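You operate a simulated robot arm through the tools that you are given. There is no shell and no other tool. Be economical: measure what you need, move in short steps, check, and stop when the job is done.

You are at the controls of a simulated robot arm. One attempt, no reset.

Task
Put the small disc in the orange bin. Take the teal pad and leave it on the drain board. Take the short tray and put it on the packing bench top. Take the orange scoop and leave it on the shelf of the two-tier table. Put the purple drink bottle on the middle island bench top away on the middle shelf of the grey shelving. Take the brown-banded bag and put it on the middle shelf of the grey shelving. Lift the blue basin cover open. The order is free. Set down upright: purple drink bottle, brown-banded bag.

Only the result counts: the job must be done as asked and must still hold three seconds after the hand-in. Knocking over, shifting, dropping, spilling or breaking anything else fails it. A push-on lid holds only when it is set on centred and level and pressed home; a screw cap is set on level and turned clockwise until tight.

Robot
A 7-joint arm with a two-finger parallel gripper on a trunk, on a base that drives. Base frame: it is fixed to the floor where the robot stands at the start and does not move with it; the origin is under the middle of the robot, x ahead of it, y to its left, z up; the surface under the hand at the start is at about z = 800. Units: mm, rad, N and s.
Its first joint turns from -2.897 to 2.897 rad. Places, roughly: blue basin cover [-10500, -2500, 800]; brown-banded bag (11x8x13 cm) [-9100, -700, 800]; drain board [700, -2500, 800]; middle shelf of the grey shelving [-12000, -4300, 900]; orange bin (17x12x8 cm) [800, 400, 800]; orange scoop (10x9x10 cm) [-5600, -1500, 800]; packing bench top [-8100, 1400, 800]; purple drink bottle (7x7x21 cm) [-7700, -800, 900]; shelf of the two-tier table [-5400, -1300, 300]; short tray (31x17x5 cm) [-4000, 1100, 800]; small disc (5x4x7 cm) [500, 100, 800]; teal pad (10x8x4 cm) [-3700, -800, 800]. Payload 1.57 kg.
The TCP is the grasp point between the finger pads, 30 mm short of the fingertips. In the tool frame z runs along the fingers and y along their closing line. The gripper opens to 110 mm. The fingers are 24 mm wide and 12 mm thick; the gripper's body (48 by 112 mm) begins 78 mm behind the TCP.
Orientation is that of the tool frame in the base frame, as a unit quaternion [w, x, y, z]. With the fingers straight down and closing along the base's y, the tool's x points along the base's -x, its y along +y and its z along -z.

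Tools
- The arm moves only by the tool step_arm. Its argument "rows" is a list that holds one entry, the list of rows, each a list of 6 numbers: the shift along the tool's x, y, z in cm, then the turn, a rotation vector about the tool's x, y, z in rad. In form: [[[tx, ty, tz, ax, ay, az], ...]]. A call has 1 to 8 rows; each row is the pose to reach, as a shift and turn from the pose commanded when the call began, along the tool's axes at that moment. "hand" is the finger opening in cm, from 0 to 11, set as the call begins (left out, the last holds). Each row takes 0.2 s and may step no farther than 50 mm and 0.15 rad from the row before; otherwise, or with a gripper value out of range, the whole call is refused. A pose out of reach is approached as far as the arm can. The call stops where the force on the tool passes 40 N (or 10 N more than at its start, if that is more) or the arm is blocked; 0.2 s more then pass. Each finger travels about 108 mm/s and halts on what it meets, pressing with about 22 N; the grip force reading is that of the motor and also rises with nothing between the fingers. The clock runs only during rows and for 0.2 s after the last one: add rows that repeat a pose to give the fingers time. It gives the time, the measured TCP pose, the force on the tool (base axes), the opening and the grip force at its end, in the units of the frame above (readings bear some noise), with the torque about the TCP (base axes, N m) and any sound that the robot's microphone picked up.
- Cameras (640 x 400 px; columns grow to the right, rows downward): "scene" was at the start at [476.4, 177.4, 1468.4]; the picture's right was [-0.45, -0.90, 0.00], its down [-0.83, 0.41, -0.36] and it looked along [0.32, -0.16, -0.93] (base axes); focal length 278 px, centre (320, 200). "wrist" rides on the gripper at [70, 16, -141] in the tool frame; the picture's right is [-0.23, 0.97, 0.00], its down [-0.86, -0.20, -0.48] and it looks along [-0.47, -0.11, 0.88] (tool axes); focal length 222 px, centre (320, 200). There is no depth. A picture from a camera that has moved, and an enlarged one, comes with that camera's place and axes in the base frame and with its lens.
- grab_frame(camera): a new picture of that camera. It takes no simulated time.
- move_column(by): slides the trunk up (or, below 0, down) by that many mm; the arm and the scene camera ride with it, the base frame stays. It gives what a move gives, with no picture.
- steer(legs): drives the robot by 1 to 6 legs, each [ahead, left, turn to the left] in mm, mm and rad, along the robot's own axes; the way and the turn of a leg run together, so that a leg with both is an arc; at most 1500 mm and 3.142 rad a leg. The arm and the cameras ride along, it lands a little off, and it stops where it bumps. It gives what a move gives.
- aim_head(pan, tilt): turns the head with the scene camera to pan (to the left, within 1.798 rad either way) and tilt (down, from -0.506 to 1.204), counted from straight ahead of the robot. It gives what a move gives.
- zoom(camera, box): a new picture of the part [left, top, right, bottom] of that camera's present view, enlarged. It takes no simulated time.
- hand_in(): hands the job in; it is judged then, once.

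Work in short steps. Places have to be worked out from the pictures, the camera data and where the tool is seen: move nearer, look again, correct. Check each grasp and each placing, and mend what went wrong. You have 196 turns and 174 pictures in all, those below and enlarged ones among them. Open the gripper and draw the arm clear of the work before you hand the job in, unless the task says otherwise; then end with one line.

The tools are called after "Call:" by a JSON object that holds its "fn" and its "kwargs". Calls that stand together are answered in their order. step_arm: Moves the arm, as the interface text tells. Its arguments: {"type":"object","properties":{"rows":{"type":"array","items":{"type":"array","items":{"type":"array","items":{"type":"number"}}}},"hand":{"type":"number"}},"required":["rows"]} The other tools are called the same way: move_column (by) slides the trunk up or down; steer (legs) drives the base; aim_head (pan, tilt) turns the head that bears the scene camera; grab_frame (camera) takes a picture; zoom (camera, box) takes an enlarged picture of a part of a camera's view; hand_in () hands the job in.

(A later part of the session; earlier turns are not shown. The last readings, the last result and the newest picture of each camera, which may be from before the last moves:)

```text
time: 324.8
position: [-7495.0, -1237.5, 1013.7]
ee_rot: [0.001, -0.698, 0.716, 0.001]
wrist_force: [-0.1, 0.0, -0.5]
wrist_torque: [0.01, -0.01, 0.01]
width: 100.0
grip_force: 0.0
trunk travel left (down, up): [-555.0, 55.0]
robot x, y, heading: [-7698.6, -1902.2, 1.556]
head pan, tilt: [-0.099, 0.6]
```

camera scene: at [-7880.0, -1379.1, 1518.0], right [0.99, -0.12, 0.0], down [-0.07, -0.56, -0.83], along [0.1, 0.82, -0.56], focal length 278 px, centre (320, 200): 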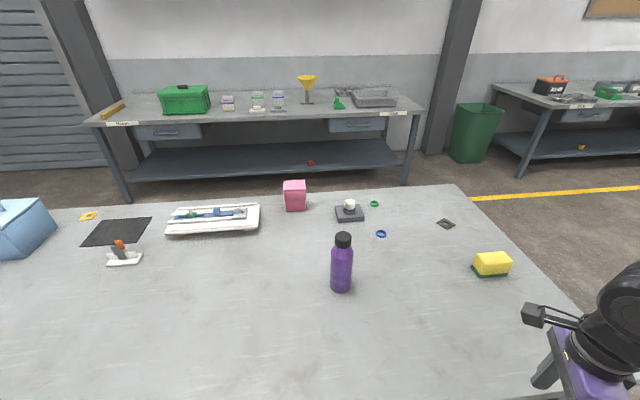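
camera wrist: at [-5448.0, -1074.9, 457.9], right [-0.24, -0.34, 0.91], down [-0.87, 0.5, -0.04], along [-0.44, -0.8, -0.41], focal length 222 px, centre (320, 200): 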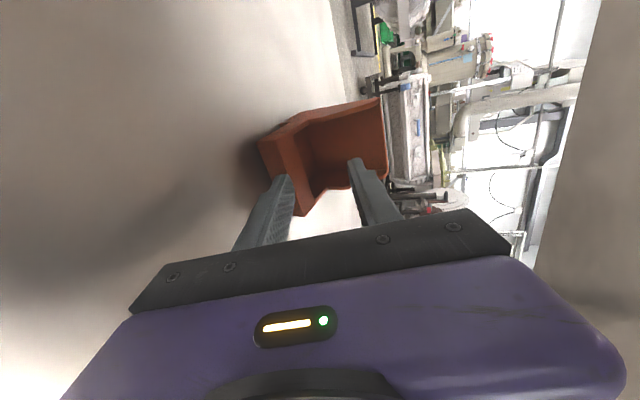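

Now I tilt forward 65° and bring the hand to z≈905, still in front of the bench.

Call:
{"fn": "step_arm", "kwargs": {"rows": [[[0, 1.9, 1.3, 0, -0.14, 0], [0, 3.8, 2.6, 0, -0.28, 0], [0, 5.6, 4, 0, -0.42, 0], [0, 7.5, 5.4, 0, -0.56, 0], [0, 9.4, 6.8, 0, -0.7, 0], [0, 11.3, 8.2, 0, -0.84, 0], [0, 13.1, 9.6, 0, -0.98, 0], [0, 15, 11, 0, -1.13, 0]]]}}

Call:
{"fn": "grab_frame", "kwargs": {"camera": "wrist"}}

Call:
{"fn": "grab_frame", "kwargs": {"camera": "scene"}}

```text
time: 326.6
position: [-7644.8, -1233.5, 903.1]
ee_rot: [0.384, -0.59, 0.604, 0.375]
wrist_force: [-0.2, 0.0, -0.2]
wrist_torque: [0.0, 0.01, 0.0]
width: 99.9
grip_force: 0.0
trunk travel left (down, up): [-555.0, 55.0]
robot x, y, heading: [-7698.6, -1900.2, 1.554]
head pan, tilt: [-0.099, 0.6]
```

```text
81 pictures are left
camera wrist: at [-7666.9, -1390.2, 899.1], right [-0.97, 0.12, 0.2], down [0.2, -0.08, 0.98], along [0.14, 0.99, 0.05], focal length 222 px, centre (320, 200)
```

wrist: 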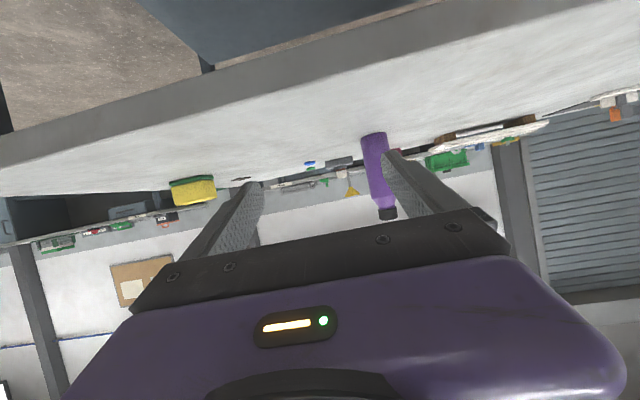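

```text
80 pictures are left
camera scene: at [-7879.7, -1379.1, 1518.1], right [0.99, -0.12, 0.0], down [-0.07, -0.56, -0.83], along [0.1, 0.82, -0.56], focal length 278 px, centre (320, 200)
```

scene: 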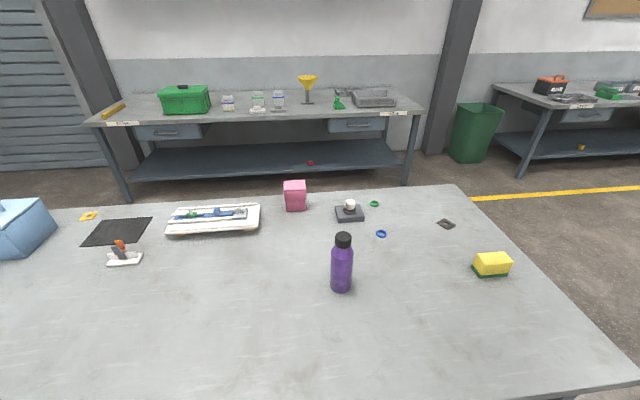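

The bottle axis is at (-7750,-812). I drive forward so that the open fingers stand just in front of it.

Call:
{"fn": "steer", "kwargs": {"legs": [[330, 112, 0.016]]}}

Call:
{"fn": "grab_frame", "kwargs": {"camera": "wrist"}}

```text
time: 328.9
position: [-7767.8, -900.0, 903.1]
ee_rot: [0.38, -0.594, 0.6, 0.377]
wrist_force: [-0.4, -0.5, -0.1]
wrist_torque: [-0.02, 0.02, -0.01]
width: 100.1
grip_force: 0.1
trunk travel left (down, up): [-555.0, 55.0]
robot x, y, heading: [-7812.1, -1563.7, 1.575]
head pan, tilt: [-0.099, 0.6]
```

```text
79 pictures are left
camera wrist: at [-7786.9, -1057.7, 899.2], right [-0.97, 0.1, 0.21], down [0.2, -0.07, 0.98], along [0.12, 0.99, 0.05], focal length 222 px, centre (320, 200)
```

wrist: 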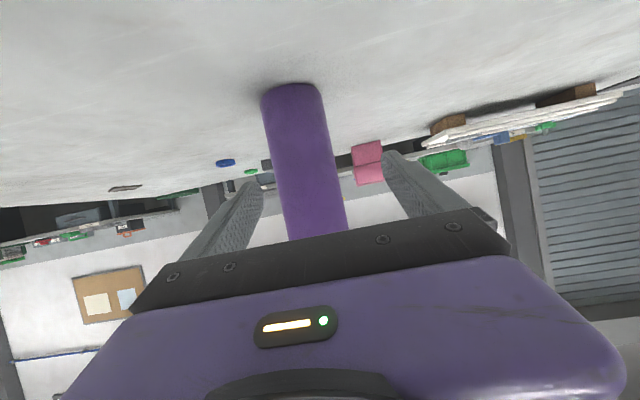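

The bottle is 21 mm to the +x side of the hand. I shift, then advance 88 mm horizontally.

Call:
{"fn": "step_arm", "kwargs": {"rows": [[[0, -1.1, 0, 0, 0, 0], [0, -2.1, 0, 0, 0, 0], [-1.2, -2.1, 2.7, 0, 0, 0], [-2.5, -2.1, 5.4, 0, 0, 0], [-3.7, -2.1, 8, 0, 0, 0], [-3.7, -2.1, 8, 0, 0, 0]]]}}

Call:
{"fn": "grab_frame", "kwargs": {"camera": "wrist"}}

```text
time: 330.3
position: [-7746.2, -811.6, 903.0]
ee_rot: [0.381, -0.594, 0.599, 0.378]
wrist_force: [-0.3, 0.1, 0.3]
wrist_torque: [0.0, -0.01, 0.03]
width: 99.9
grip_force: 0.0
trunk travel left (down, up): [-555.0, 55.0]
robot x, y, heading: [-7806.2, -1569.3, 1.57]
head pan, tilt: [-0.099, 0.6]
```

```text
78 pictures are left
camera wrist: at [-7765.2, -969.8, 899.0], right [-0.97, 0.1, 0.21], down [0.2, -0.07, 0.98], along [0.12, 0.99, 0.05], focal length 222 px, centre (320, 200)
```

wrist: 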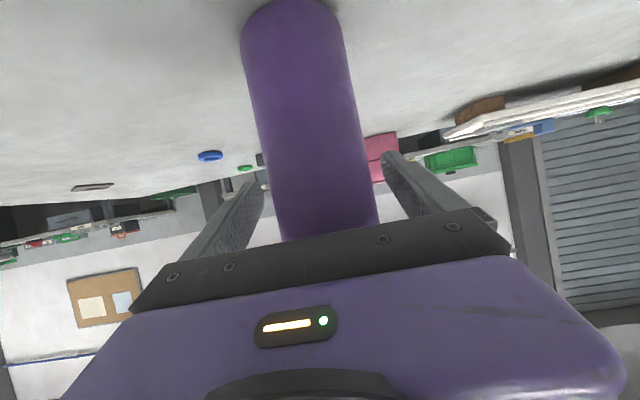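

It is centred. I close the fingers.

Call:
{"fn": "step_arm", "kwargs": {"rows": [[[0, 0, 0, 0, 0, 0], [0, 0, 0, 0, 0, 0], [0, 0, 0, 0, 0, 0]]], "hand": 0}}

Call:
{"fn": "step_arm", "kwargs": {"rows": [[[-0.9, 0, -0.42, 0, 0, 0], [-2.7, 0, -1.27, 0, 0, 0], [-5.4, 0, -2.5, 0, 0, 0], [-9, 0, -4.2, 0, 0, 0]]]}}

Call:
{"fn": "grab_frame", "kwargs": {"camera": "wrist"}}

```text
time: 331.1
position: [-7746.6, -812.6, 902.5]
ee_rot: [0.38, -0.595, 0.599, 0.378]
wrist_force: [-1.1, 0.4, 0.1]
wrist_torque: [0.05, -0.03, 0.0]
width: 65.2
grip_force: 22.3
trunk travel left (down, up): [-555.0, 55.0]
robot x, y, heading: [-7807.3, -1569.1, 1.572]
head pan, tilt: [-0.099, 0.6]
```

```text
time: 332.1
position: [-7745.8, -812.4, 999.9]
ee_rot: [0.381, -0.595, 0.6, 0.377]
wrist_force: [-0.4, 0.3, -4.2]
wrist_torque: [0.04, -0.01, -0.02]
width: 64.9
grip_force: 22.2
trunk travel left (down, up): [-555.0, 55.0]
robot x, y, heading: [-7810.2, -1570.8, 1.574]
head pan, tilt: [-0.099, 0.6]
```

```text
77 pictures are left
camera wrist: at [-7764.7, -970.4, 997.4], right [-0.97, 0.11, 0.21], down [0.2, -0.07, 0.98], along [0.12, 0.99, 0.05], focal length 222 px, centre (320, 200)
```

wrist: 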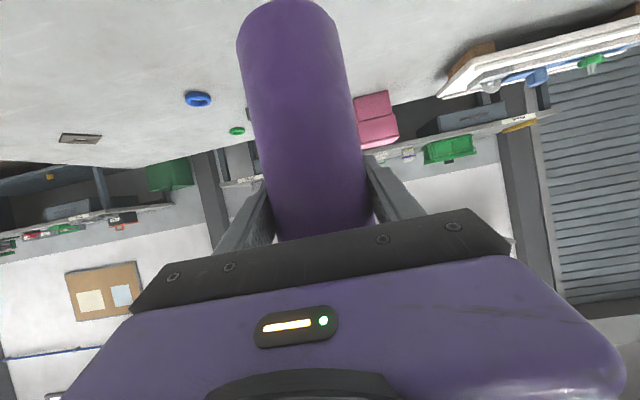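

The bottle is held upright. I back off, turn to face -x and look along the way to the shelving.

Call:
{"fn": "steer", "kwargs": {"legs": [[-350, 0, 0], [0, 0, 1.57]]}}

Call:
{"fn": "aim_head", "kwargs": {"pan": 0.3, "tilt": 0.35}}

Call:
{"fn": "grab_frame", "kwargs": {"camera": "scene"}}

```text
time: 338.2
position: [-8561.0, -1849.2, 1001.4]
ee_rot: [-0.005, 0.844, -0.008, -0.536]
wrist_force: [0.4, -0.6, -4.2]
wrist_torque: [0.01, 0.06, -0.04]
width: 65.1
grip_force: 22.1
trunk travel left (down, up): [-555.0, 55.0]
robot x, y, heading: [-7803.4, -1918.2, 3.131]
head pan, tilt: [-0.099, 0.6]
```

```text
time: 339.1
position: [-8560.5, -1849.5, 1000.5]
ee_rot: [-0.006, 0.845, -0.009, -0.535]
wrist_force: [0.6, 0.4, -4.4]
wrist_torque: [-0.05, 0.03, 0.02]
width: 64.8
grip_force: 22.2
trunk travel left (down, up): [-555.0, 55.0]
robot x, y, heading: [-7807.1, -1914.4, 3.128]
head pan, tilt: [0.3, 0.351]
```

```text
76 pictures are left
camera scene: at [-8326.4, -2139.4, 1540.6], right [-0.29, 0.96, 0.0], down [0.33, 0.1, -0.94], along [-0.9, -0.27, -0.34], focal length 278 px, centre (320, 200)
```

scene: 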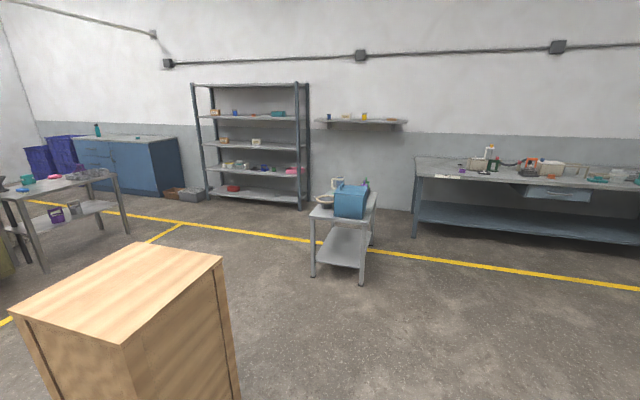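

I map a route: cabinet at x -8720…-9190, y<-2810; basin cart at x<-10390, y -2290…-2830. I go through the gap at x≈-9750.

Call:
{"fn": "steer", "kwargs": {"legs": [[1490, 0, 0], [0, 0, 1.58], [0, -450, 0], [1500, 0, 0], [0, 0, -1.57]]}}

Call:
{"fn": "aim_head", "kwargs": {"pan": 0.2, "tilt": 0.35}}

Call:
{"fn": "grab_frame", "kwargs": {"camera": "scene"}}

```text
time: 363.5
position: [-10497.9, -3363.7, 1001.5]
ee_rot: [-0.001, 0.844, -0.001, -0.536]
wrist_force: [0.6, -0.2, -3.0]
wrist_torque: [-0.01, 0.08, 0.01]
width: 65.4
grip_force: 22.0
trunk travel left (down, up): [-555.0, 55.0]
robot x, y, heading: [-9743.0, -3419.6, -3.132]
head pan, tilt: [0.3, 0.351]
```

```text
time: 364.1
position: [-10498.3, -3363.3, 1001.1]
ee_rot: [0.0, 0.845, 0.0, -0.535]
wrist_force: [0.9, 0.3, -4.0]
wrist_torque: [0.02, 0.03, -0.01]
width: 65.3
grip_force: 22.2
trunk travel left (down, up): [-555.0, 55.0]
robot x, y, heading: [-9741.0, -3423.0, -3.135]
head pan, tilt: [0.201, 0.351]
```

```text
75 pictures are left
camera scene: at [-10260.3, -3641.3, 1540.7], right [-0.21, 0.98, 0.0], down [0.34, 0.07, -0.94], along [-0.92, -0.2, -0.34], focal length 278 px, centre (320, 200)
```

scene: 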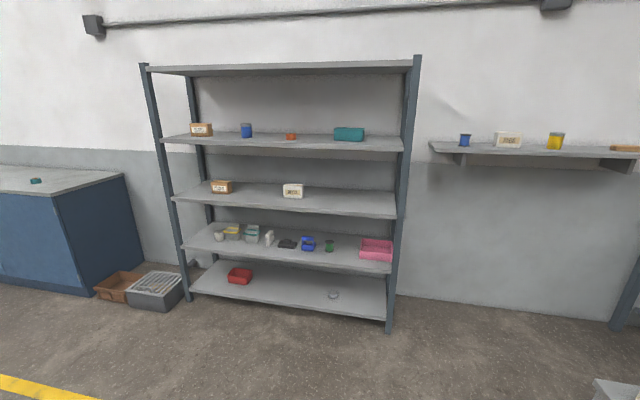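

The middle shelf is at z≈900, front edge x≈-11795, free for y -3520…-4130. I raise the trunk by 50 and drive in front of the free part.

Call:
{"fn": "move_column", "kwargs": {"by": 50}}

Call:
{"fn": "steer", "kwargs": {"legs": [[0, 350, -0.006], [1150, 0, 0]]}}

Call:
{"fn": "grab_frame", "kwargs": {"camera": "scene"}}

Call:
{"fn": "grab_frame", "kwargs": {"camera": "wrist"}}

```text
time: 365.1
position: [-10498.3, -3363.9, 1051.1]
ee_rot: [0.0, 0.845, 0.0, -0.535]
wrist_force: [-0.5, 0.1, -3.2]
wrist_torque: [0.0, 0.01, -0.01]
width: 65.6
grip_force: 21.7
trunk travel left (down, up): [-605.0, 5.0]
robot x, y, heading: [-9744.6, -3420.3, -3.133]
head pan, tilt: [0.201, 0.351]
```

```text
time: 372.7
position: [-11636.3, -3722.4, 1050.8]
ee_rot: [0.0, 0.844, 0.0, -0.536]
wrist_force: [0.2, -0.6, -3.9]
wrist_torque: [-0.03, 0.04, 0.0]
width: 65.4
grip_force: 22.1
trunk travel left (down, up): [-605.0, 5.0]
robot x, y, heading: [-10879.3, -3776.9, -3.132]
head pan, tilt: [0.201, 0.351]
```

```text
74 pictures are left
camera scene: at [-11398.5, -3999.8, 1590.7], right [-0.21, 0.98, 0.0], down [0.34, 0.07, -0.94], along [-0.92, -0.2, -0.34], focal length 278 px, centre (320, 200)
```

scene: 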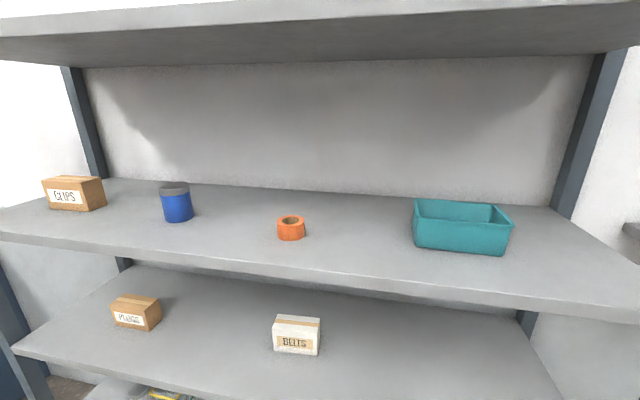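

```text
73 pictures are left
camera wrist: at [-11480.1, -3739.6, 1047.2], right [-0.1, -0.97, 0.21], down [0.07, 0.2, 0.98], along [-0.99, 0.11, 0.05], focal length 222 px, centre (320, 200)
```

wrist: 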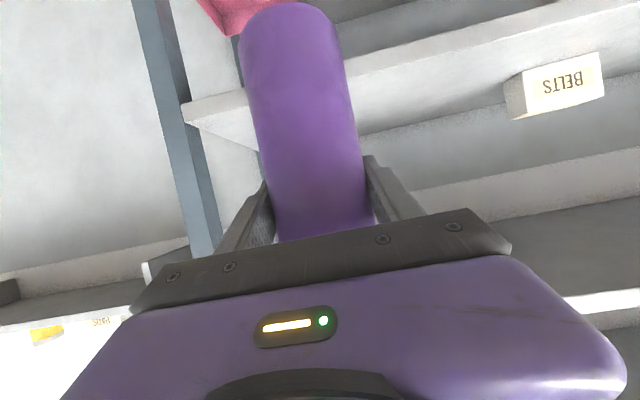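

The bottle bottom (~949) clears the shelf edge. I drive in 235 mm, turning the head aside beforehand is not needed.

Call:
{"fn": "steer", "kwargs": {"legs": [[235, 0, 0]]}}

Call:
{"fn": "grab_frame", "kwargs": {"camera": "wrist"}}

```text
time: 374.5
position: [-11872.0, -3726.6, 1049.9]
ee_rot: [0.0, 0.844, 0.0, -0.536]
wrist_force: [0.5, -0.6, -3.8]
wrist_torque: [0.02, 0.02, 0.02]
width: 65.1
grip_force: 22.2
trunk travel left (down, up): [-605.0, 5.0]
robot x, y, heading: [-11118.0, -3781.5, -3.133]
head pan, tilt: [0.201, 0.351]
```

```text
72 pictures are left
camera wrist: at [-11715.9, -3741.9, 1047.2], right [-0.1, -0.97, 0.21], down [0.07, 0.2, 0.98], along [-0.99, 0.11, 0.05], focal length 222 px, centre (320, 200)
```

wrist: 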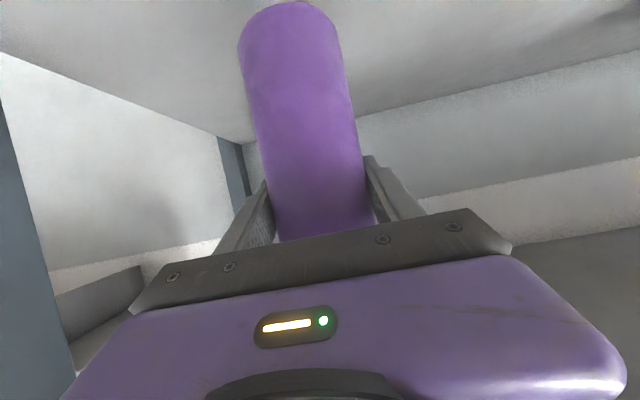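

Inside. I lower by the trunk 30 mm, then feel for contact with small arm steps.

Call:
{"fn": "move_column", "kwargs": {"by": -30}}

Call:
{"fn": "step_arm", "kwargs": {"rows": [[[0.27, 0, 0.13, 0, 0, 0], [0.54, 0, 0.25, 0, 0, 0], [0.8, 0, 0.38, 0, 0, 0], [1.1, 0, 0.5, 0, 0, 0]]]}}

```text
time: 375.2
position: [-11872.5, -3725.8, 1020.6]
ee_rot: [0.0, 0.844, 0.0, -0.536]
wrist_force: [-0.8, -0.2, -4.6]
wrist_torque: [0.03, 0.04, 0.02]
width: 65.1
grip_force: 22.3
trunk travel left (down, up): [-575.0, 35.0]
robot x, y, heading: [-11114.2, -3779.4, -3.134]
head pan, tilt: [0.201, 0.351]
```

```text
time: 376.2
position: [-11872.3, -3725.8, 1009.0]
ee_rot: [0.0, 0.845, 0.001, -0.535]
wrist_force: [0.4, -0.5, -4.6]
wrist_torque: [0.01, 0.03, 0.03]
width: 65.1
grip_force: 22.4
trunk travel left (down, up): [-575.0, 35.0]
robot x, y, heading: [-11115.1, -3781.1, -3.132]
head pan, tilt: [0.201, 0.351]
```

Call:
{"fn": "step_arm", "kwargs": {"rows": [[[0.18, 0, 0.085, 0, 0, 0], [0.36, 0, 0.17, 0, 0, 0], [0.54, 0, 0.25, 0, 0, 0], [0.72, 0, 0.34, 0, 0, 0]]]}}

```text
time: 377.2
position: [-11873.2, -3725.2, 1003.0]
ee_rot: [0.0, 0.843, 0.0, -0.538]
wrist_force: [1.7, 0.9, 9.7]
wrist_torque: [-0.11, -0.58, 0.01]
width: 65.2
grip_force: 22.4
trunk travel left (down, up): [-575.0, 35.0]
robot x, y, heading: [-11119.2, -3779.9, -3.135]
head pan, tilt: [0.201, 0.351]
```

The base is on the shelf. I open and then withdraw straight back (+x).

Call:
{"fn": "step_arm", "kwargs": {"rows": [[[-0.1, 0, -0.04, 0, 0, 0], [-0.1, 0, -0.04, 0, 0, 0], [-0.1, 0, -0.04, 0, 0, 0]]], "hand": 10}}

Call:
{"fn": "step_arm", "kwargs": {"rows": [[[0.6, 0, -1.3, 0, 0, 0], [1.5, 0, -3.2, 0, 0, 0], [2.5, 0, -5.4, 0, 0, 0], [3.8, 0, -8.2, 0, 0, 0]]]}}

Call:
{"fn": "grab_frame", "kwargs": {"camera": "wrist"}}

```text
time: 378.1
position: [-11871.1, -3726.1, 1000.9]
ee_rot: [0.0, 0.844, 0.0, -0.536]
wrist_force: [0.0, 0.3, 0.0]
wrist_torque: [-0.03, -0.01, 0.0]
width: 100.4
grip_force: 0.1
trunk travel left (down, up): [-575.0, 35.0]
robot x, y, heading: [-11116.4, -3780.3, -3.131]
head pan, tilt: [0.201, 0.351]
```

```text
time: 379.1
position: [-11781.7, -3724.9, 1002.9]
ee_rot: [0.001, 0.844, 0.001, -0.536]
wrist_force: [0.9, -0.6, -0.5]
wrist_torque: [0.01, 0.02, -0.01]
width: 100.0
grip_force: 0.0
trunk travel left (down, up): [-575.0, 35.0]
robot x, y, heading: [-11116.7, -3780.4, -3.138]
head pan, tilt: [0.201, 0.351]
```

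```text
71 pictures are left
camera wrist: at [-11625.6, -3742.0, 998.3], right [-0.1, -0.97, 0.21], down [0.07, 0.2, 0.98], along [-0.99, 0.11, 0.05], focal length 222 px, centre (320, 200)
```

wrist: 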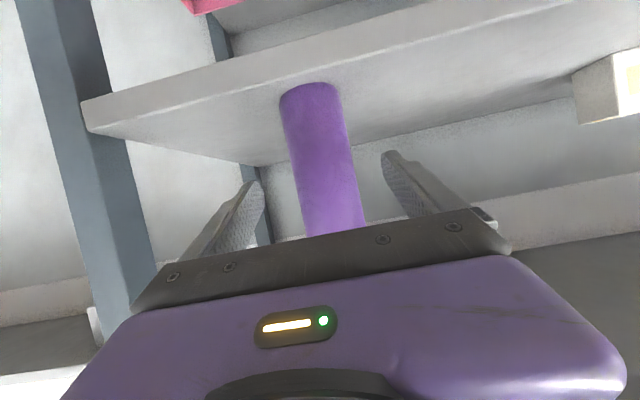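

The bottle stands upright on the shelf. I back away and look at the blue basin to my right.

Call:
{"fn": "steer", "kwargs": {"legs": [[-1000, 0, 0]]}}

Call:
{"fn": "aim_head", "kwargs": {"pan": -1.5, "tilt": 0.6}}

Call:
{"fn": "grab_frame", "kwargs": {"camera": "scene"}}

```text
time: 384.3
position: [-10773.1, -3715.4, 1002.9]
ee_rot: [-0.003, 0.844, -0.005, -0.536]
wrist_force: [0.4, 0.5, -0.6]
wrist_torque: [-0.01, 0.01, 0.01]
width: 100.2
grip_force: 0.0
trunk travel left (down, up): [-575.0, 35.0]
robot x, y, heading: [-10110.8, -3779.1, 3.142]
head pan, tilt: [0.201, 0.351]
```

```text
time: 386.0
position: [-10771.9, -3714.6, 1001.7]
ee_rot: [-0.003, 0.844, -0.004, -0.536]
wrist_force: [-0.3, 0.4, 1.1]
wrist_torque: [-0.01, -0.03, -0.01]
width: 99.8
grip_force: 0.0
trunk travel left (down, up): [-575.0, 35.0]
robot x, y, heading: [-10106.0, -3775.2, 3.138]
head pan, tilt: [-1.499, 0.6]
```

```text
70 pictures are left
camera scene: at [-10542.7, -3886.0, 1538.0], right [1.0, 0.07, 0.0], down [0.04, -0.56, -0.83], along [-0.06, 0.82, -0.56], focal length 278 px, centre (320, 200)
```

scene: 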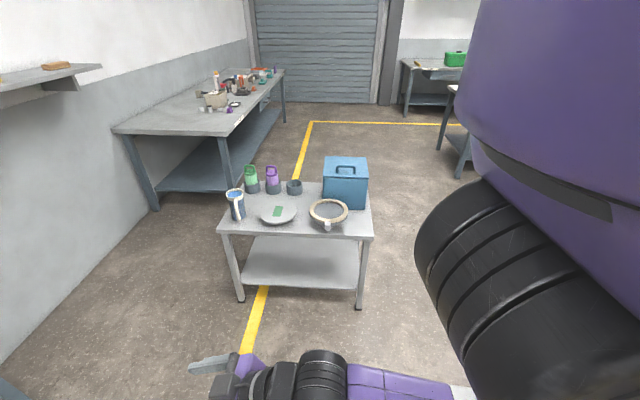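

Call:
{"fn": "zoom", "kwargs": {"camera": "scene", "box": [200, 130, 400, 255]}}

```text
3.20 times, centred on (300, 192) of scene
camera zoom: at [-10542.7, -3886.0, 1538.0], right [1.0, 0.07, 0.0], down [0.04, -0.56, -0.83], along [-0.06, 0.82, -0.56], focal length 890 px, centre (384, 224)
```

zoom: 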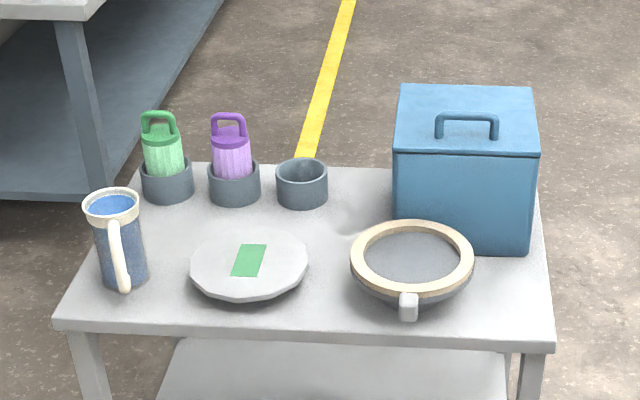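

The blue box lid has a handle near its front edge: bar along x at about (-10499,-2568,855), hinge at the back (y≈-2371). I turn to face it and roll the hand 90° for gripping the bar.

Call:
{"fn": "steer", "kwargs": {"legs": [[0, 0, -1.568], [0, 450, 0]]}}

Call:
{"fn": "step_arm", "kwargs": {"rows": [[[0, 0, 0, 0, 0, 0.145], [0, 0, 0, 0, 0, 0.29], [0, 0, 0, 0, 0, 0.435], [0, 0, 0, 0, 0, 0.58], [0, 0, 0, 0, 0, 0.725], [0, 0, 0, 0, 0, 0.87], [0, 0, 0, 0, 0, 1.015], [0, 0, 0, 0, 0, 1.15]]], "hand": 5}}

Call:
{"fn": "step_arm", "kwargs": {"rows": [[[0, 0, 0, 0, 0, 0.14], [0, 0, 0, 0, 0, 0.28], [0, 0, 0, 0, 0, 0.42]]]}}

Call:
{"fn": "aim_head", "kwargs": {"pan": -0.2, "tilt": 0.7}}

Call:
{"fn": "grab_frame", "kwargs": {"camera": "scene"}}

```text
time: 392.6
position: [-10487.0, -3108.2, 1001.6]
ee_rot: [0.383, -0.59, 0.605, 0.374]
wrist_force: [-0.5, -0.2, -0.2]
wrist_torque: [0.01, -0.01, 0.01]
width: 99.9
grip_force: 0.1
trunk travel left (down, up): [-575.0, 35.0]
robot x, y, heading: [-10559.1, -3769.3, 1.557]
head pan, tilt: [-1.499, 0.6]
```

```text
time: 394.4
position: [-10487.0, -3107.2, 1001.3]
ee_rot: [0.119, -0.164, 0.828, 0.522]
wrist_force: [-0.3, -0.2, 0.0]
wrist_torque: [0.0, 0.01, 0.01]
width: 49.9
grip_force: 0.0
trunk travel left (down, up): [-575.0, 35.0]
robot x, y, heading: [-10562.4, -3769.1, 1.556]
head pan, tilt: [-1.499, 0.6]
```

```text
time: 395.2
position: [-10487.9, -3106.5, 1001.5]
ee_rot: [0.007, 0.012, 0.845, 0.535]
wrist_force: [-0.2, 0.8, -1.3]
wrist_torque: [0.02, -0.02, 0.0]
width: 50.2
grip_force: 0.0
trunk travel left (down, up): [-575.0, 35.0]
robot x, y, heading: [-10559.6, -3770.1, 1.556]
head pan, tilt: [-1.499, 0.6]
```

```text
time: 396.6
position: [-10487.1, -3107.9, 1001.8]
ee_rot: [0.007, 0.01, 0.844, 0.536]
wrist_force: [-0.9, -0.1, 0.1]
wrist_torque: [0.04, 0.01, 0.0]
width: 50.0
grip_force: 0.0
trunk travel left (down, up): [-575.0, 35.0]
robot x, y, heading: [-10560.2, -3772.4, 1.554]
head pan, tilt: [-0.201, 0.7]
```

```text
68 pictures are left
camera scene: at [-10735.5, -3255.1, 1529.4], right [0.98, -0.22, 0.0], down [-0.14, -0.63, -0.76], along [0.17, 0.75, -0.64], focal length 278 px, centre (320, 200)
```

scene: 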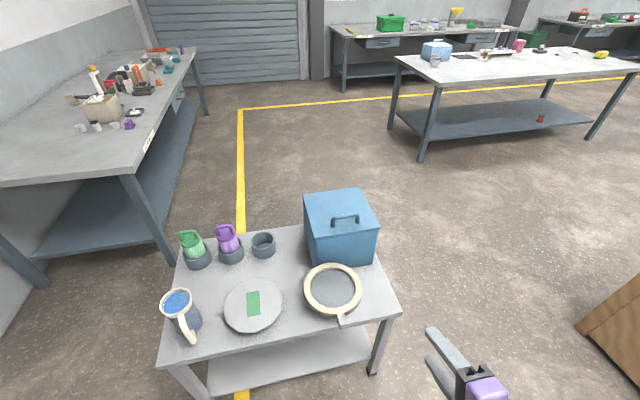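

Both views agree: bar centre ≈ (-10495,-2573,857). I drive forward to bring the hand just before and above it.

Call:
{"fn": "steer", "kwargs": {"legs": [[440, 10, 0.016]]}}

Call:
{"fn": "step_arm", "kwargs": {"rows": [[[0, -1, 1, 0.1, 0, 0], [0, -3, 2, 0.2, 0, 0], [0, -5.5, 2.5, 0.26, 0, 0], [0, -7.5, 3, 0.26, 0, 0]]]}}

Call:
{"fn": "grab_frame", "kwargs": {"camera": "wrist"}}

Call:
{"fn": "grab_frame", "kwargs": {"camera": "scene"}}

```text
time: 399.3
position: [-10506.9, -2666.3, 1001.1]
ee_rot: [0.003, 0.002, 0.844, 0.536]
wrist_force: [0.1, -0.4, -0.3]
wrist_torque: [-0.02, -0.01, -0.01]
width: 50.0
grip_force: 0.1
trunk travel left (down, up): [-575.0, 35.0]
robot x, y, heading: [-10570.0, -3329.3, 1.574]
head pan, tilt: [-0.201, 0.7]
```

```text
time: 400.3
position: [-10507.3, -2671.1, 919.6]
ee_rot: [0.002, 0.002, 0.907, 0.421]
wrist_force: [-1.3, 0.1, -0.7]
wrist_torque: [-0.01, 0.01, -0.01]
width: 49.9
grip_force: 0.0
trunk travel left (down, up): [-575.0, 35.0]
robot x, y, heading: [-10566.4, -3328.5, 1.573]
head pan, tilt: [-0.201, 0.7]
```

```text
67 pictures are left
camera wrist: at [-10578.4, -2767.5, 1023.8], right [0.23, 0.63, 0.74], down [0.85, -0.5, 0.16], along [0.47, 0.6, -0.65], focal length 222 px, centre (320, 200)
```

wrist: 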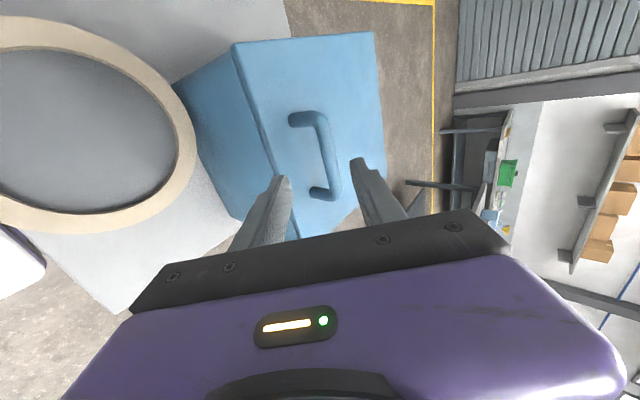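

```text
66 pictures are left
camera scene: at [-10751.7, -2817.9, 1529.4], right [0.98, -0.2, 0.0], down [-0.13, -0.63, -0.76], along [0.15, 0.75, -0.64], focal length 278 px, centre (320, 200)
```

scene: 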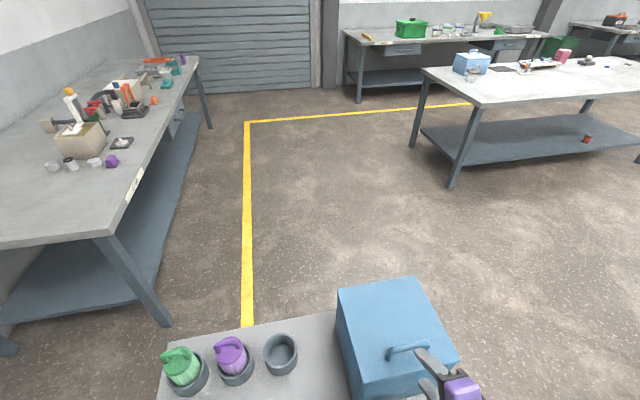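

The bar sits ~10 mm off the tool axis, 123 mm ahead. I narrow the fingers to 3 cm and advance so that the tips pass it by 10 mm.

Call:
{"fn": "step_arm", "kwargs": {"rows": [[[-0.6, 0.7, 2, 0, 0, 0], [-1.2, 1.4, 5, 0, 0, 0], [-1.2, 1.4, 7, 0, 0, 0], [-1.2, 1.4, 7, 0, 0, 0]]], "hand": 3}}

Call:
{"fn": "zoom", "kwargs": {"camera": "wrist", "box": [220, 60, 460, 210]}}

Call:
{"fn": "zoom", "kwargs": {"camera": "scene", "box": [320, 270, 528, 400]}}

```text
time: 401.3
position: [-10495.5, -2607.9, 887.6]
ee_rot: [0.003, 0.001, 0.907, 0.422]
wrist_force: [-0.6, 0.3, 0.5]
wrist_torque: [0.0, -0.02, 0.0]
width: 30.1
grip_force: 0.1
trunk travel left (down, up): [-575.0, 35.0]
robot x, y, heading: [-10567.8, -3330.3, 1.572]
head pan, tilt: [-0.201, 0.7]
```

```text
2.67 times, centred on (340, 135) of wrist
camera zoom: at [-10565.7, -2704.8, 989.9], right [0.23, 0.63, 0.74], down [0.85, -0.5, 0.16], along [0.47, 0.6, -0.65], focal length 592 px, centre (267, 373)
```

zoom: 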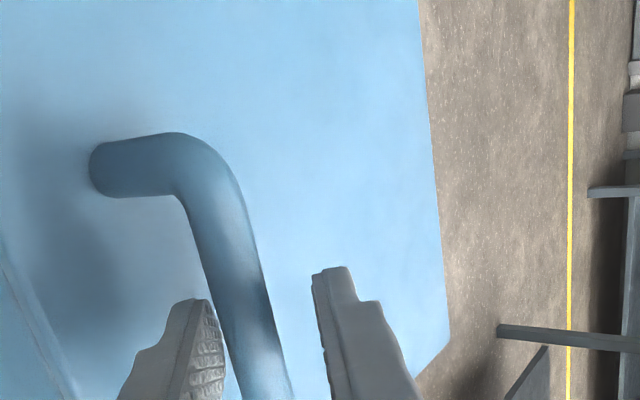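

```text
3.08 times, centred on (424, 335) of scene
camera zoom: at [-10751.8, -2818.0, 1529.3], right [0.98, -0.2, 0.0], down [-0.13, -0.63, -0.76], along [0.15, 0.75, -0.64], focal length 856 px, centre (0, -215)
```

zoom: 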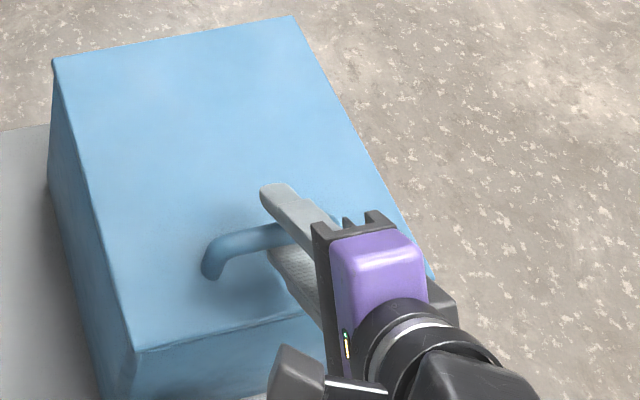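

The bar lies between the fingers' lines. I advance another 35 mm.

Call:
{"fn": "step_arm", "kwargs": {"rows": [[[0, 0, 1.2, 0, 0, 0], [0, 0, 2.4, 0, 0, 0], [0, 0, 3.5, 0, 0, 0], [0, 0, 3.5, 0, 0, 0]]]}}

Call:
{"fn": "zoom", "kwargs": {"camera": "wrist", "box": [220, 60, 460, 210]}}

```text
time: 402.1
position: [-10492.2, -2586.3, 871.7]
ee_rot: [0.002, 0.005, 0.906, 0.424]
wrist_force: [-4.1, -22.9, 17.9]
wrist_torque: [-0.19, 0.19, -0.17]
width: 30.4
grip_force: 0.3
trunk travel left (down, up): [-575.0, 35.0]
robot x, y, heading: [-10566.6, -3331.5, 1.571]
head pan, tilt: [-0.201, 0.7]
stopped in row 3: the force on the tool passed its limit at 60 N (the readings are from after the stop); the commanded pose is now the measured one
```

```text
2.67 times, centred on (340, 135) of wrist
camera zoom: at [-10565.3, -2684.4, 973.7], right [0.23, 0.62, 0.75], down [0.85, -0.5, 0.15], along [0.47, 0.6, -0.65], focal length 592 px, centre (267, 373)
```

zoom: 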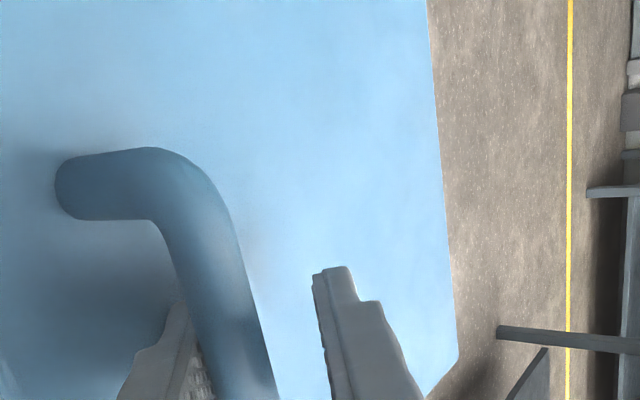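

The lower finger's tip met the bar. I back off 15 mm, shift 9 mm towards the lower finger's side, and retry with a slightly wider opening.

Call:
{"fn": "step_arm", "kwargs": {"rows": [[[0, 0, -1.5, 0, 0, 0], [0, -0.9, -1.5, 0, 0, 0], [0, -0.9, -1.5, 0, 0, 0]]], "hand": 3.6}}

Call:
{"fn": "zoom", "kwargs": {"camera": "wrist", "box": [220, 60, 460, 210]}}

```text
time: 402.9
position: [-10493.0, -2603.1, 873.6]
ee_rot: [0.003, 0.005, 0.906, 0.423]
wrist_force: [0.1, 0.6, 3.6]
wrist_torque: [0.05, 0.01, 0.0]
width: 33.2
grip_force: 0.1
trunk travel left (down, up): [-575.0, 35.0]
robot x, y, heading: [-10567.5, -3329.9, 1.578]
head pan, tilt: [-0.201, 0.7]
```

```text
2.67 times, centred on (340, 135) of wrist
camera zoom: at [-10565.4, -2700.5, 975.3], right [0.23, 0.62, 0.75], down [0.85, -0.5, 0.15], along [0.47, 0.6, -0.65], focal length 592 px, centre (267, 373)
```

zoom: 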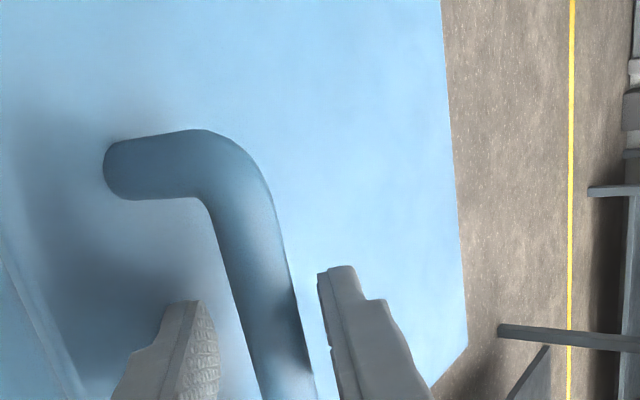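

The readings suit a lid top at z≈832 and bar at ≈(-2600,868), so the bar is already between the pads. I close.

Call:
{"fn": "step_arm", "kwargs": {"rows": [[[0, 0, 0, 0, 0, 0], [0, 0, 0, 0, 0, 0], [0, 0, 0, 0, 0, 0]]], "hand": 0}}

Call:
{"fn": "zoom", "kwargs": {"camera": "wrist", "box": [220, 60, 460, 210]}}

```text
time: 403.7
position: [-10492.5, -2601.8, 874.4]
ee_rot: [0.002, 0.004, 0.905, 0.425]
wrist_force: [0.2, 19.3, 8.8]
wrist_torque: [0.12, 0.3, -0.11]
width: 15.9
grip_force: 21.1
trunk travel left (down, up): [-575.0, 35.0]
robot x, y, heading: [-10567.8, -3327.0, 1.58]
head pan, tilt: [-0.201, 0.7]
```

```text
2.67 times, centred on (340, 135) of wrist
camera zoom: at [-10565.5, -2699.4, 976.2], right [0.23, 0.62, 0.75], down [0.85, -0.5, 0.15], along [0.47, 0.6, -0.64], focal length 592 px, centre (267, 373)
```

zoom: 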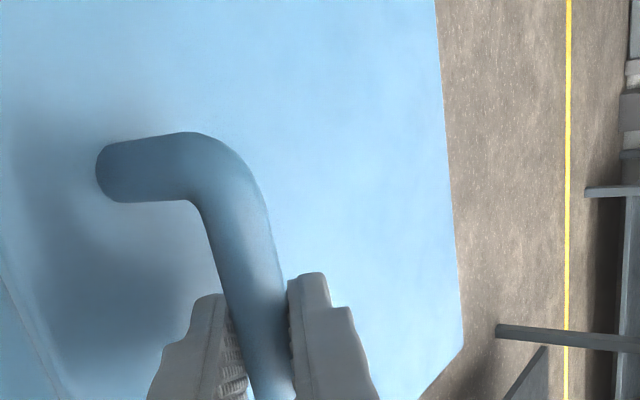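

The 16 mm bar is gripped. I start the opening arc about the hinge (≈ y -2407, z 825), turning the hand with the lid, up to 24°.

Call:
{"fn": "step_arm", "kwargs": {"rows": [[[0, 1.3, -0.55, 0.07, 0, 0], [0, 2.59, -1.05, 0.14, 0, 0], [0, 3.95, -1.4, 0.21, 0, 0], [0, 5.33, -1.74, 0.28, 0, 0], [0, 6.7, -1.9, 0.35, 0, 0], [0, 8.11, -2.03, 0.419, 0, 0]]]}}

Call:
{"fn": "grab_frame", "kwargs": {"camera": "scene"}}

```text
time: 405.1
position: [-10493.5, -2566.6, 947.9]
ee_rot: [0.002, 0.005, 0.974, 0.226]
wrist_force: [0.7, -17.5, 11.3]
wrist_torque: [-0.04, 0.01, -0.08]
width: 15.7
grip_force: 22.6
trunk travel left (down, up): [-575.0, 35.0]
robot x, y, heading: [-10566.5, -3334.6, 1.573]
head pan, tilt: [-0.201, 0.7]
```

```text
60 pictures are left
camera scene: at [-10751.8, -2819.2, 1529.7], right [0.98, -0.2, 0.0], down [-0.13, -0.63, -0.77], along [0.15, 0.75, -0.64], focal length 278 px, centre (320, 200)
```

scene: 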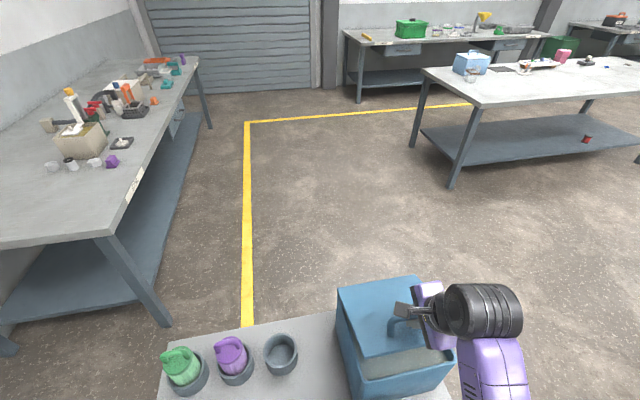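

The lid is rising. I continue the arc to 56°, slightly corrected outward.

Call:
{"fn": "step_arm", "kwargs": {"rows": [[[0, 1.2, -0.7, 0.07, 0, 0], [0, 2.42, -1.35, 0.14, 0, 0], [0, 3.8, -1.7, 0.21, 0, 0], [0, 5.15, -2.02, 0.28, 0, 0], [0, 6.55, -2.2, 0.35, 0, 0], [0, 7.95, -2.3, 0.42, 0, 0], [0, 9.35, -2.27, 0.49, 0, 0], [0, 10.74, -2.2, 0.56, 0, 0]]]}}

Call:
{"fn": "grab_frame", "kwargs": {"camera": "scene"}}

Call:
{"fn": "grab_frame", "kwargs": {"camera": "wrist"}}

```text
time: 406.9
position: [-10490.2, -2479.5, 1017.0]
ee_rot: [0.001, 0.006, 0.999, -0.053]
wrist_force: [11.9, -10.5, 20.9]
wrist_torque: [0.0, -0.02, 0.09]
width: 15.7
grip_force: 22.0
out of reach, approached as far as the arm can: row 4
trunk travel left (down, up): [-575.0, 35.0]
robot x, y, heading: [-10569.6, -3329.0, 1.572]
head pan, tilt: [-0.201, 0.7]
```

```text
59 pictures are left
camera scene: at [-10751.0, -2819.3, 1529.9], right [0.98, -0.2, 0.0], down [-0.13, -0.63, -0.77], along [0.15, 0.75, -0.64], focal length 278 px, centre (320, 200)
```

scene: 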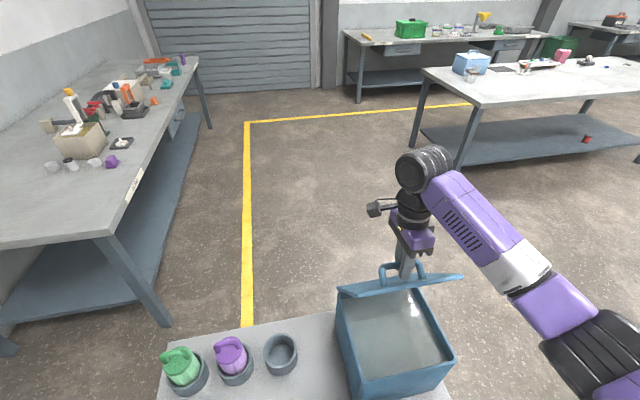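

```text
58 pictures are left
camera wrist: at [-10561.2, -2447.8, 1153.9], right [0.24, 0.97, -0.1], down [0.85, -0.16, 0.5], along [0.47, -0.21, -0.86], focal length 222 px, centre (320, 200)
```

wrist: 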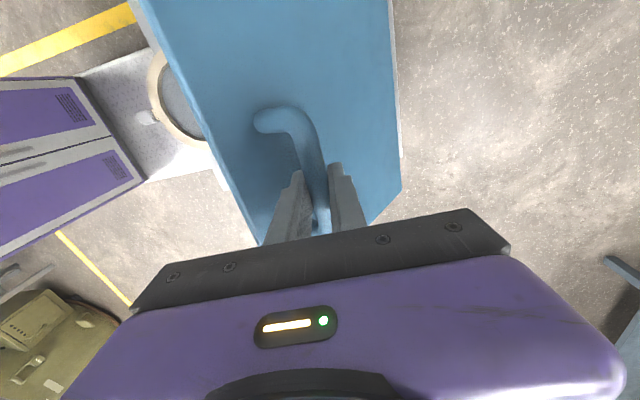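

The lid stands at about 60°. I raise slightly, then use the base itself to push the handle on backwards (+y) 80 mm along the arc.

Call:
{"fn": "step_arm", "kwargs": {"rows": [[[0, 1, -0.6, 0, 0, 0], [0, 1.5, -0.9, 0, 0, 0]]]}}

Call:
{"fn": "steer", "kwargs": {"legs": [[70, 0, 0]]}}

Call:
{"fn": "grab_frame", "kwargs": {"camera": "scene"}}

```text
time: 407.5
position: [-10491.0, -2464.0, 1021.6]
ee_rot: [0.0, 0.005, 0.999, -0.053]
wrist_force: [13.4, -4.5, 9.2]
wrist_torque: [-0.1, 0.14, -0.16]
width: 15.8
grip_force: 22.4
trunk travel left (down, up): [-575.0, 35.0]
robot x, y, heading: [-10564.7, -3332.9, 1.573]
head pan, tilt: [-0.201, 0.7]
```

```text
time: 408.5
position: [-10494.5, -2393.2, 1021.1]
ee_rot: [0.0, 0.004, 0.999, -0.054]
wrist_force: [-7.1, -0.9, 15.0]
wrist_torque: [0.04, 0.15, -0.35]
width: 15.7
grip_force: 21.8
trunk travel left (down, up): [-575.0, 35.0]
robot x, y, heading: [-10567.4, -3264.5, 1.573]
head pan, tilt: [-0.201, 0.7]
```

```text
57 pictures are left
camera scene: at [-10752.4, -2748.3, 1529.4], right [0.98, -0.2, 0.0], down [-0.13, -0.63, -0.77], along [0.15, 0.75, -0.64], focal length 278 px, centre (320, 200)
```

scene: 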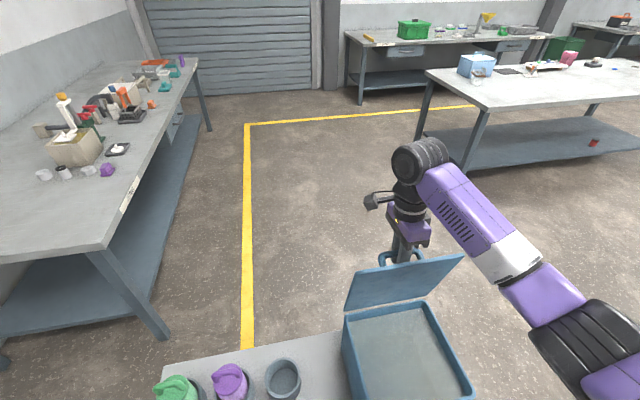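

The lid is at about 78°. I push on with the arm, past the vertical.

Call:
{"fn": "step_arm", "kwargs": {"rows": [[[0, 1.4, -0.1, 0, 0, 0], [0, 2.8, 0.2, 0, 0, 0], [0, 4.2, 0.6, 0, 0, 0], [0, 5.5, 1.2, 0, 0, 0]]]}}

Call:
{"fn": "grab_frame", "kwargs": {"camera": "scene"}}

Call:
{"fn": "grab_frame", "kwargs": {"camera": "wrist"}}

```text
time: 409.5
position: [-10491.4, -2337.7, 1003.6]
ee_rot: [-0.001, 0.004, 0.999, -0.051]
wrist_force: [-0.9, 6.7, 20.6]
wrist_torque: [-0.08, -0.18, -0.33]
width: 15.7
grip_force: 22.2
trunk travel left (down, up): [-575.0, 35.0]
robot x, y, heading: [-10564.8, -3257.9, 1.572]
head pan, tilt: [-0.201, 0.7]
```

```text
56 pictures are left
camera scene: at [-10752.1, -2748.3, 1529.6], right [0.98, -0.2, 0.0], down [-0.13, -0.63, -0.77], along [0.15, 0.75, -0.64], focal length 278 px, centre (320, 200)
```

scene: 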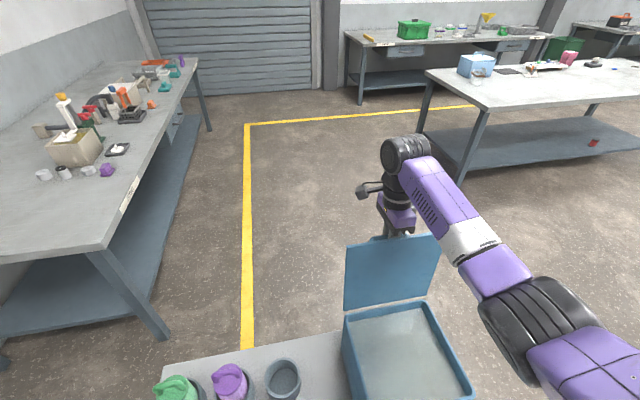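

```text
55 pictures are left
camera wrist: at [-10563.6, -2307.2, 1142.7], right [0.23, 0.97, -0.1], down [0.85, -0.16, 0.5], along [0.46, -0.2, -0.86], focal length 222 px, centre (320, 200)
```

wrist: 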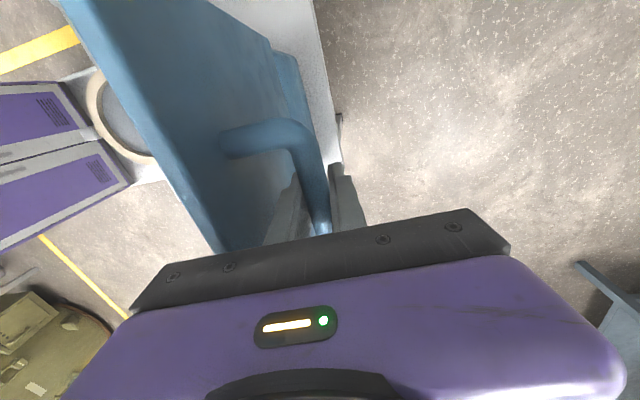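

The lid is about vertical. I push a bit further back and down.

Call:
{"fn": "step_arm", "kwargs": {"rows": [[[0, 1.2, 0.6, 0, 0, 0], [0, 2.4, 1.3, 0, 0, 0], [0, 3.4, 2, 0, 0, 0]]]}}

Call:
{"fn": "grab_frame", "kwargs": {"camera": "wrist"}}

Call:
{"fn": "zoom", "kwargs": {"camera": "scene", "box": [320, 120, 560, 270]}}

```text
time: 410.3
position: [-10492.9, -2306.2, 983.7]
ee_rot: [0.0, 0.003, 0.999, -0.052]
wrist_force: [0.4, 2.9, 39.3]
wrist_torque: [-2.87, -0.81, 0.11]
width: 15.7
grip_force: 21.9
trunk travel left (down, up): [-575.0, 35.0]
robot x, y, heading: [-10568.5, -3256.7, 1.571]
head pan, tilt: [-0.201, 0.7]
```

```text
54 pictures are left
camera wrist: at [-10563.6, -2276.4, 1121.4], right [0.23, 0.97, -0.1], down [0.85, -0.15, 0.5], along [0.47, -0.2, -0.86], focal length 222 px, centre (320, 200)
```

wrist: 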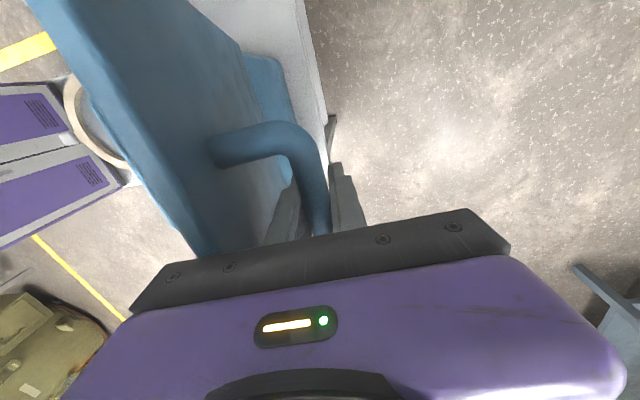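

```text
2.67 times, centred on (440, 195) of scene
camera zoom: at [-10752.1, -2749.0, 1530.2], right [0.98, -0.2, 0.0], down [-0.13, -0.63, -0.77], along [0.15, 0.75, -0.64], focal length 741 px, centre (0, 213)
```

zoom: 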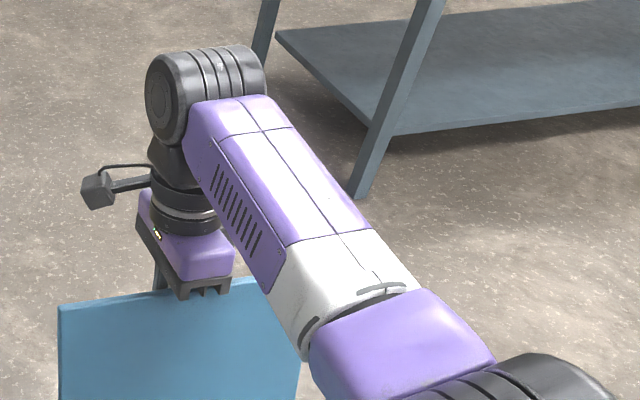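

The hand body touches the lid's edge; the lid is now at about 110°. I rise 10 mm, then open to release the bar and see if it stays.

Call:
{"fn": "step_arm", "kwargs": {"rows": [[[0, 0, -0.5, 0, 0, 0], [0, 0, -1, 0, 0, 0]]]}}

Call:
{"fn": "step_arm", "kwargs": {"rows": [[[0, 0, 0, 0, 0, 0], [0, 0, 0, 0, 0, 0]]], "hand": 2.8}}

Call:
{"fn": "grab_frame", "kwargs": {"camera": "wrist"}}

```text
time: 410.9
position: [-10492.7, -2309.4, 984.8]
ee_rot: [-0.002, 0.004, 0.998, -0.059]
wrist_force: [-1.1, -5.2, -13.3]
wrist_torque: [0.18, 0.06, -0.34]
width: 15.7
grip_force: 21.9
trunk travel left (down, up): [-575.0, 35.0]
robot x, y, heading: [-10564.9, -3260.2, 1.573]
head pan, tilt: [-0.201, 0.7]
```

```text
time: 411.5
position: [-10492.7, -2307.3, 989.7]
ee_rot: [-0.001, 0.005, 0.999, -0.054]
wrist_force: [0.5, 1.5, -0.1]
wrist_torque: [-0.05, 0.02, -0.02]
width: 27.3
grip_force: 0.1
trunk travel left (down, up): [-575.0, 35.0]
robot x, y, heading: [-10566.0, -3260.7, 1.572]
head pan, tilt: [-0.201, 0.7]
```

```text
52 pictures are left
camera wrist: at [-10563.3, -2275.2, 1127.9], right [0.23, 0.97, -0.1], down [0.85, -0.15, 0.5], along [0.46, -0.2, -0.86], focal length 222 px, centre (320, 200)
```

wrist: 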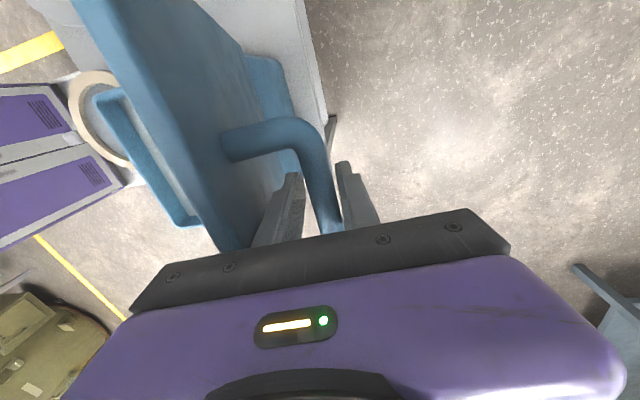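

The bar is free. I wait briefly and check that the lid stays, then rise.

Call:
{"fn": "step_arm", "kwargs": {"rows": [[[0, 0, 0, 0, 0, 0], [0, 0, 0, 0, 0, 0], [0, 0, 0, 0, 0, 0], [0, 0, 0, 0, 0, 0], [0, 0, 0, 0, 0, 0], [0, 0, 0, 0, 0, 0], [0, 0, 0, 0, 0, 0], [0, 0, 0, 0, 0, 0]]]}}

Call:
{"fn": "grab_frame", "kwargs": {"camera": "wrist"}}

```text
time: 413.3
position: [-10491.6, -2307.3, 990.1]
ee_rot: [-0.001, 0.004, 0.999, -0.053]
wrist_force: [-1.4, 1.5, 0.2]
wrist_torque: [-0.06, 0.0, 0.02]
width: 27.4
grip_force: 0.0
trunk travel left (down, up): [-575.0, 35.0]
robot x, y, heading: [-10569.9, -3258.4, 1.573]
head pan, tilt: [-0.201, 0.7]
```

```text
51 pictures are left
camera wrist: at [-10563.2, -2275.1, 1128.1], right [0.23, 0.97, -0.1], down [0.85, -0.15, 0.5], along [0.46, -0.2, -0.86], focal length 222 px, centre (320, 200)
```

wrist: 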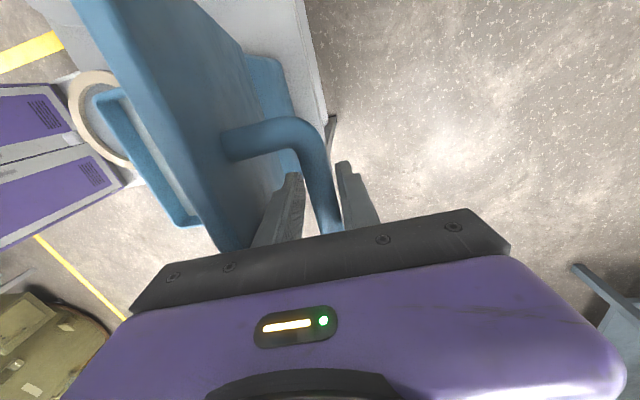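

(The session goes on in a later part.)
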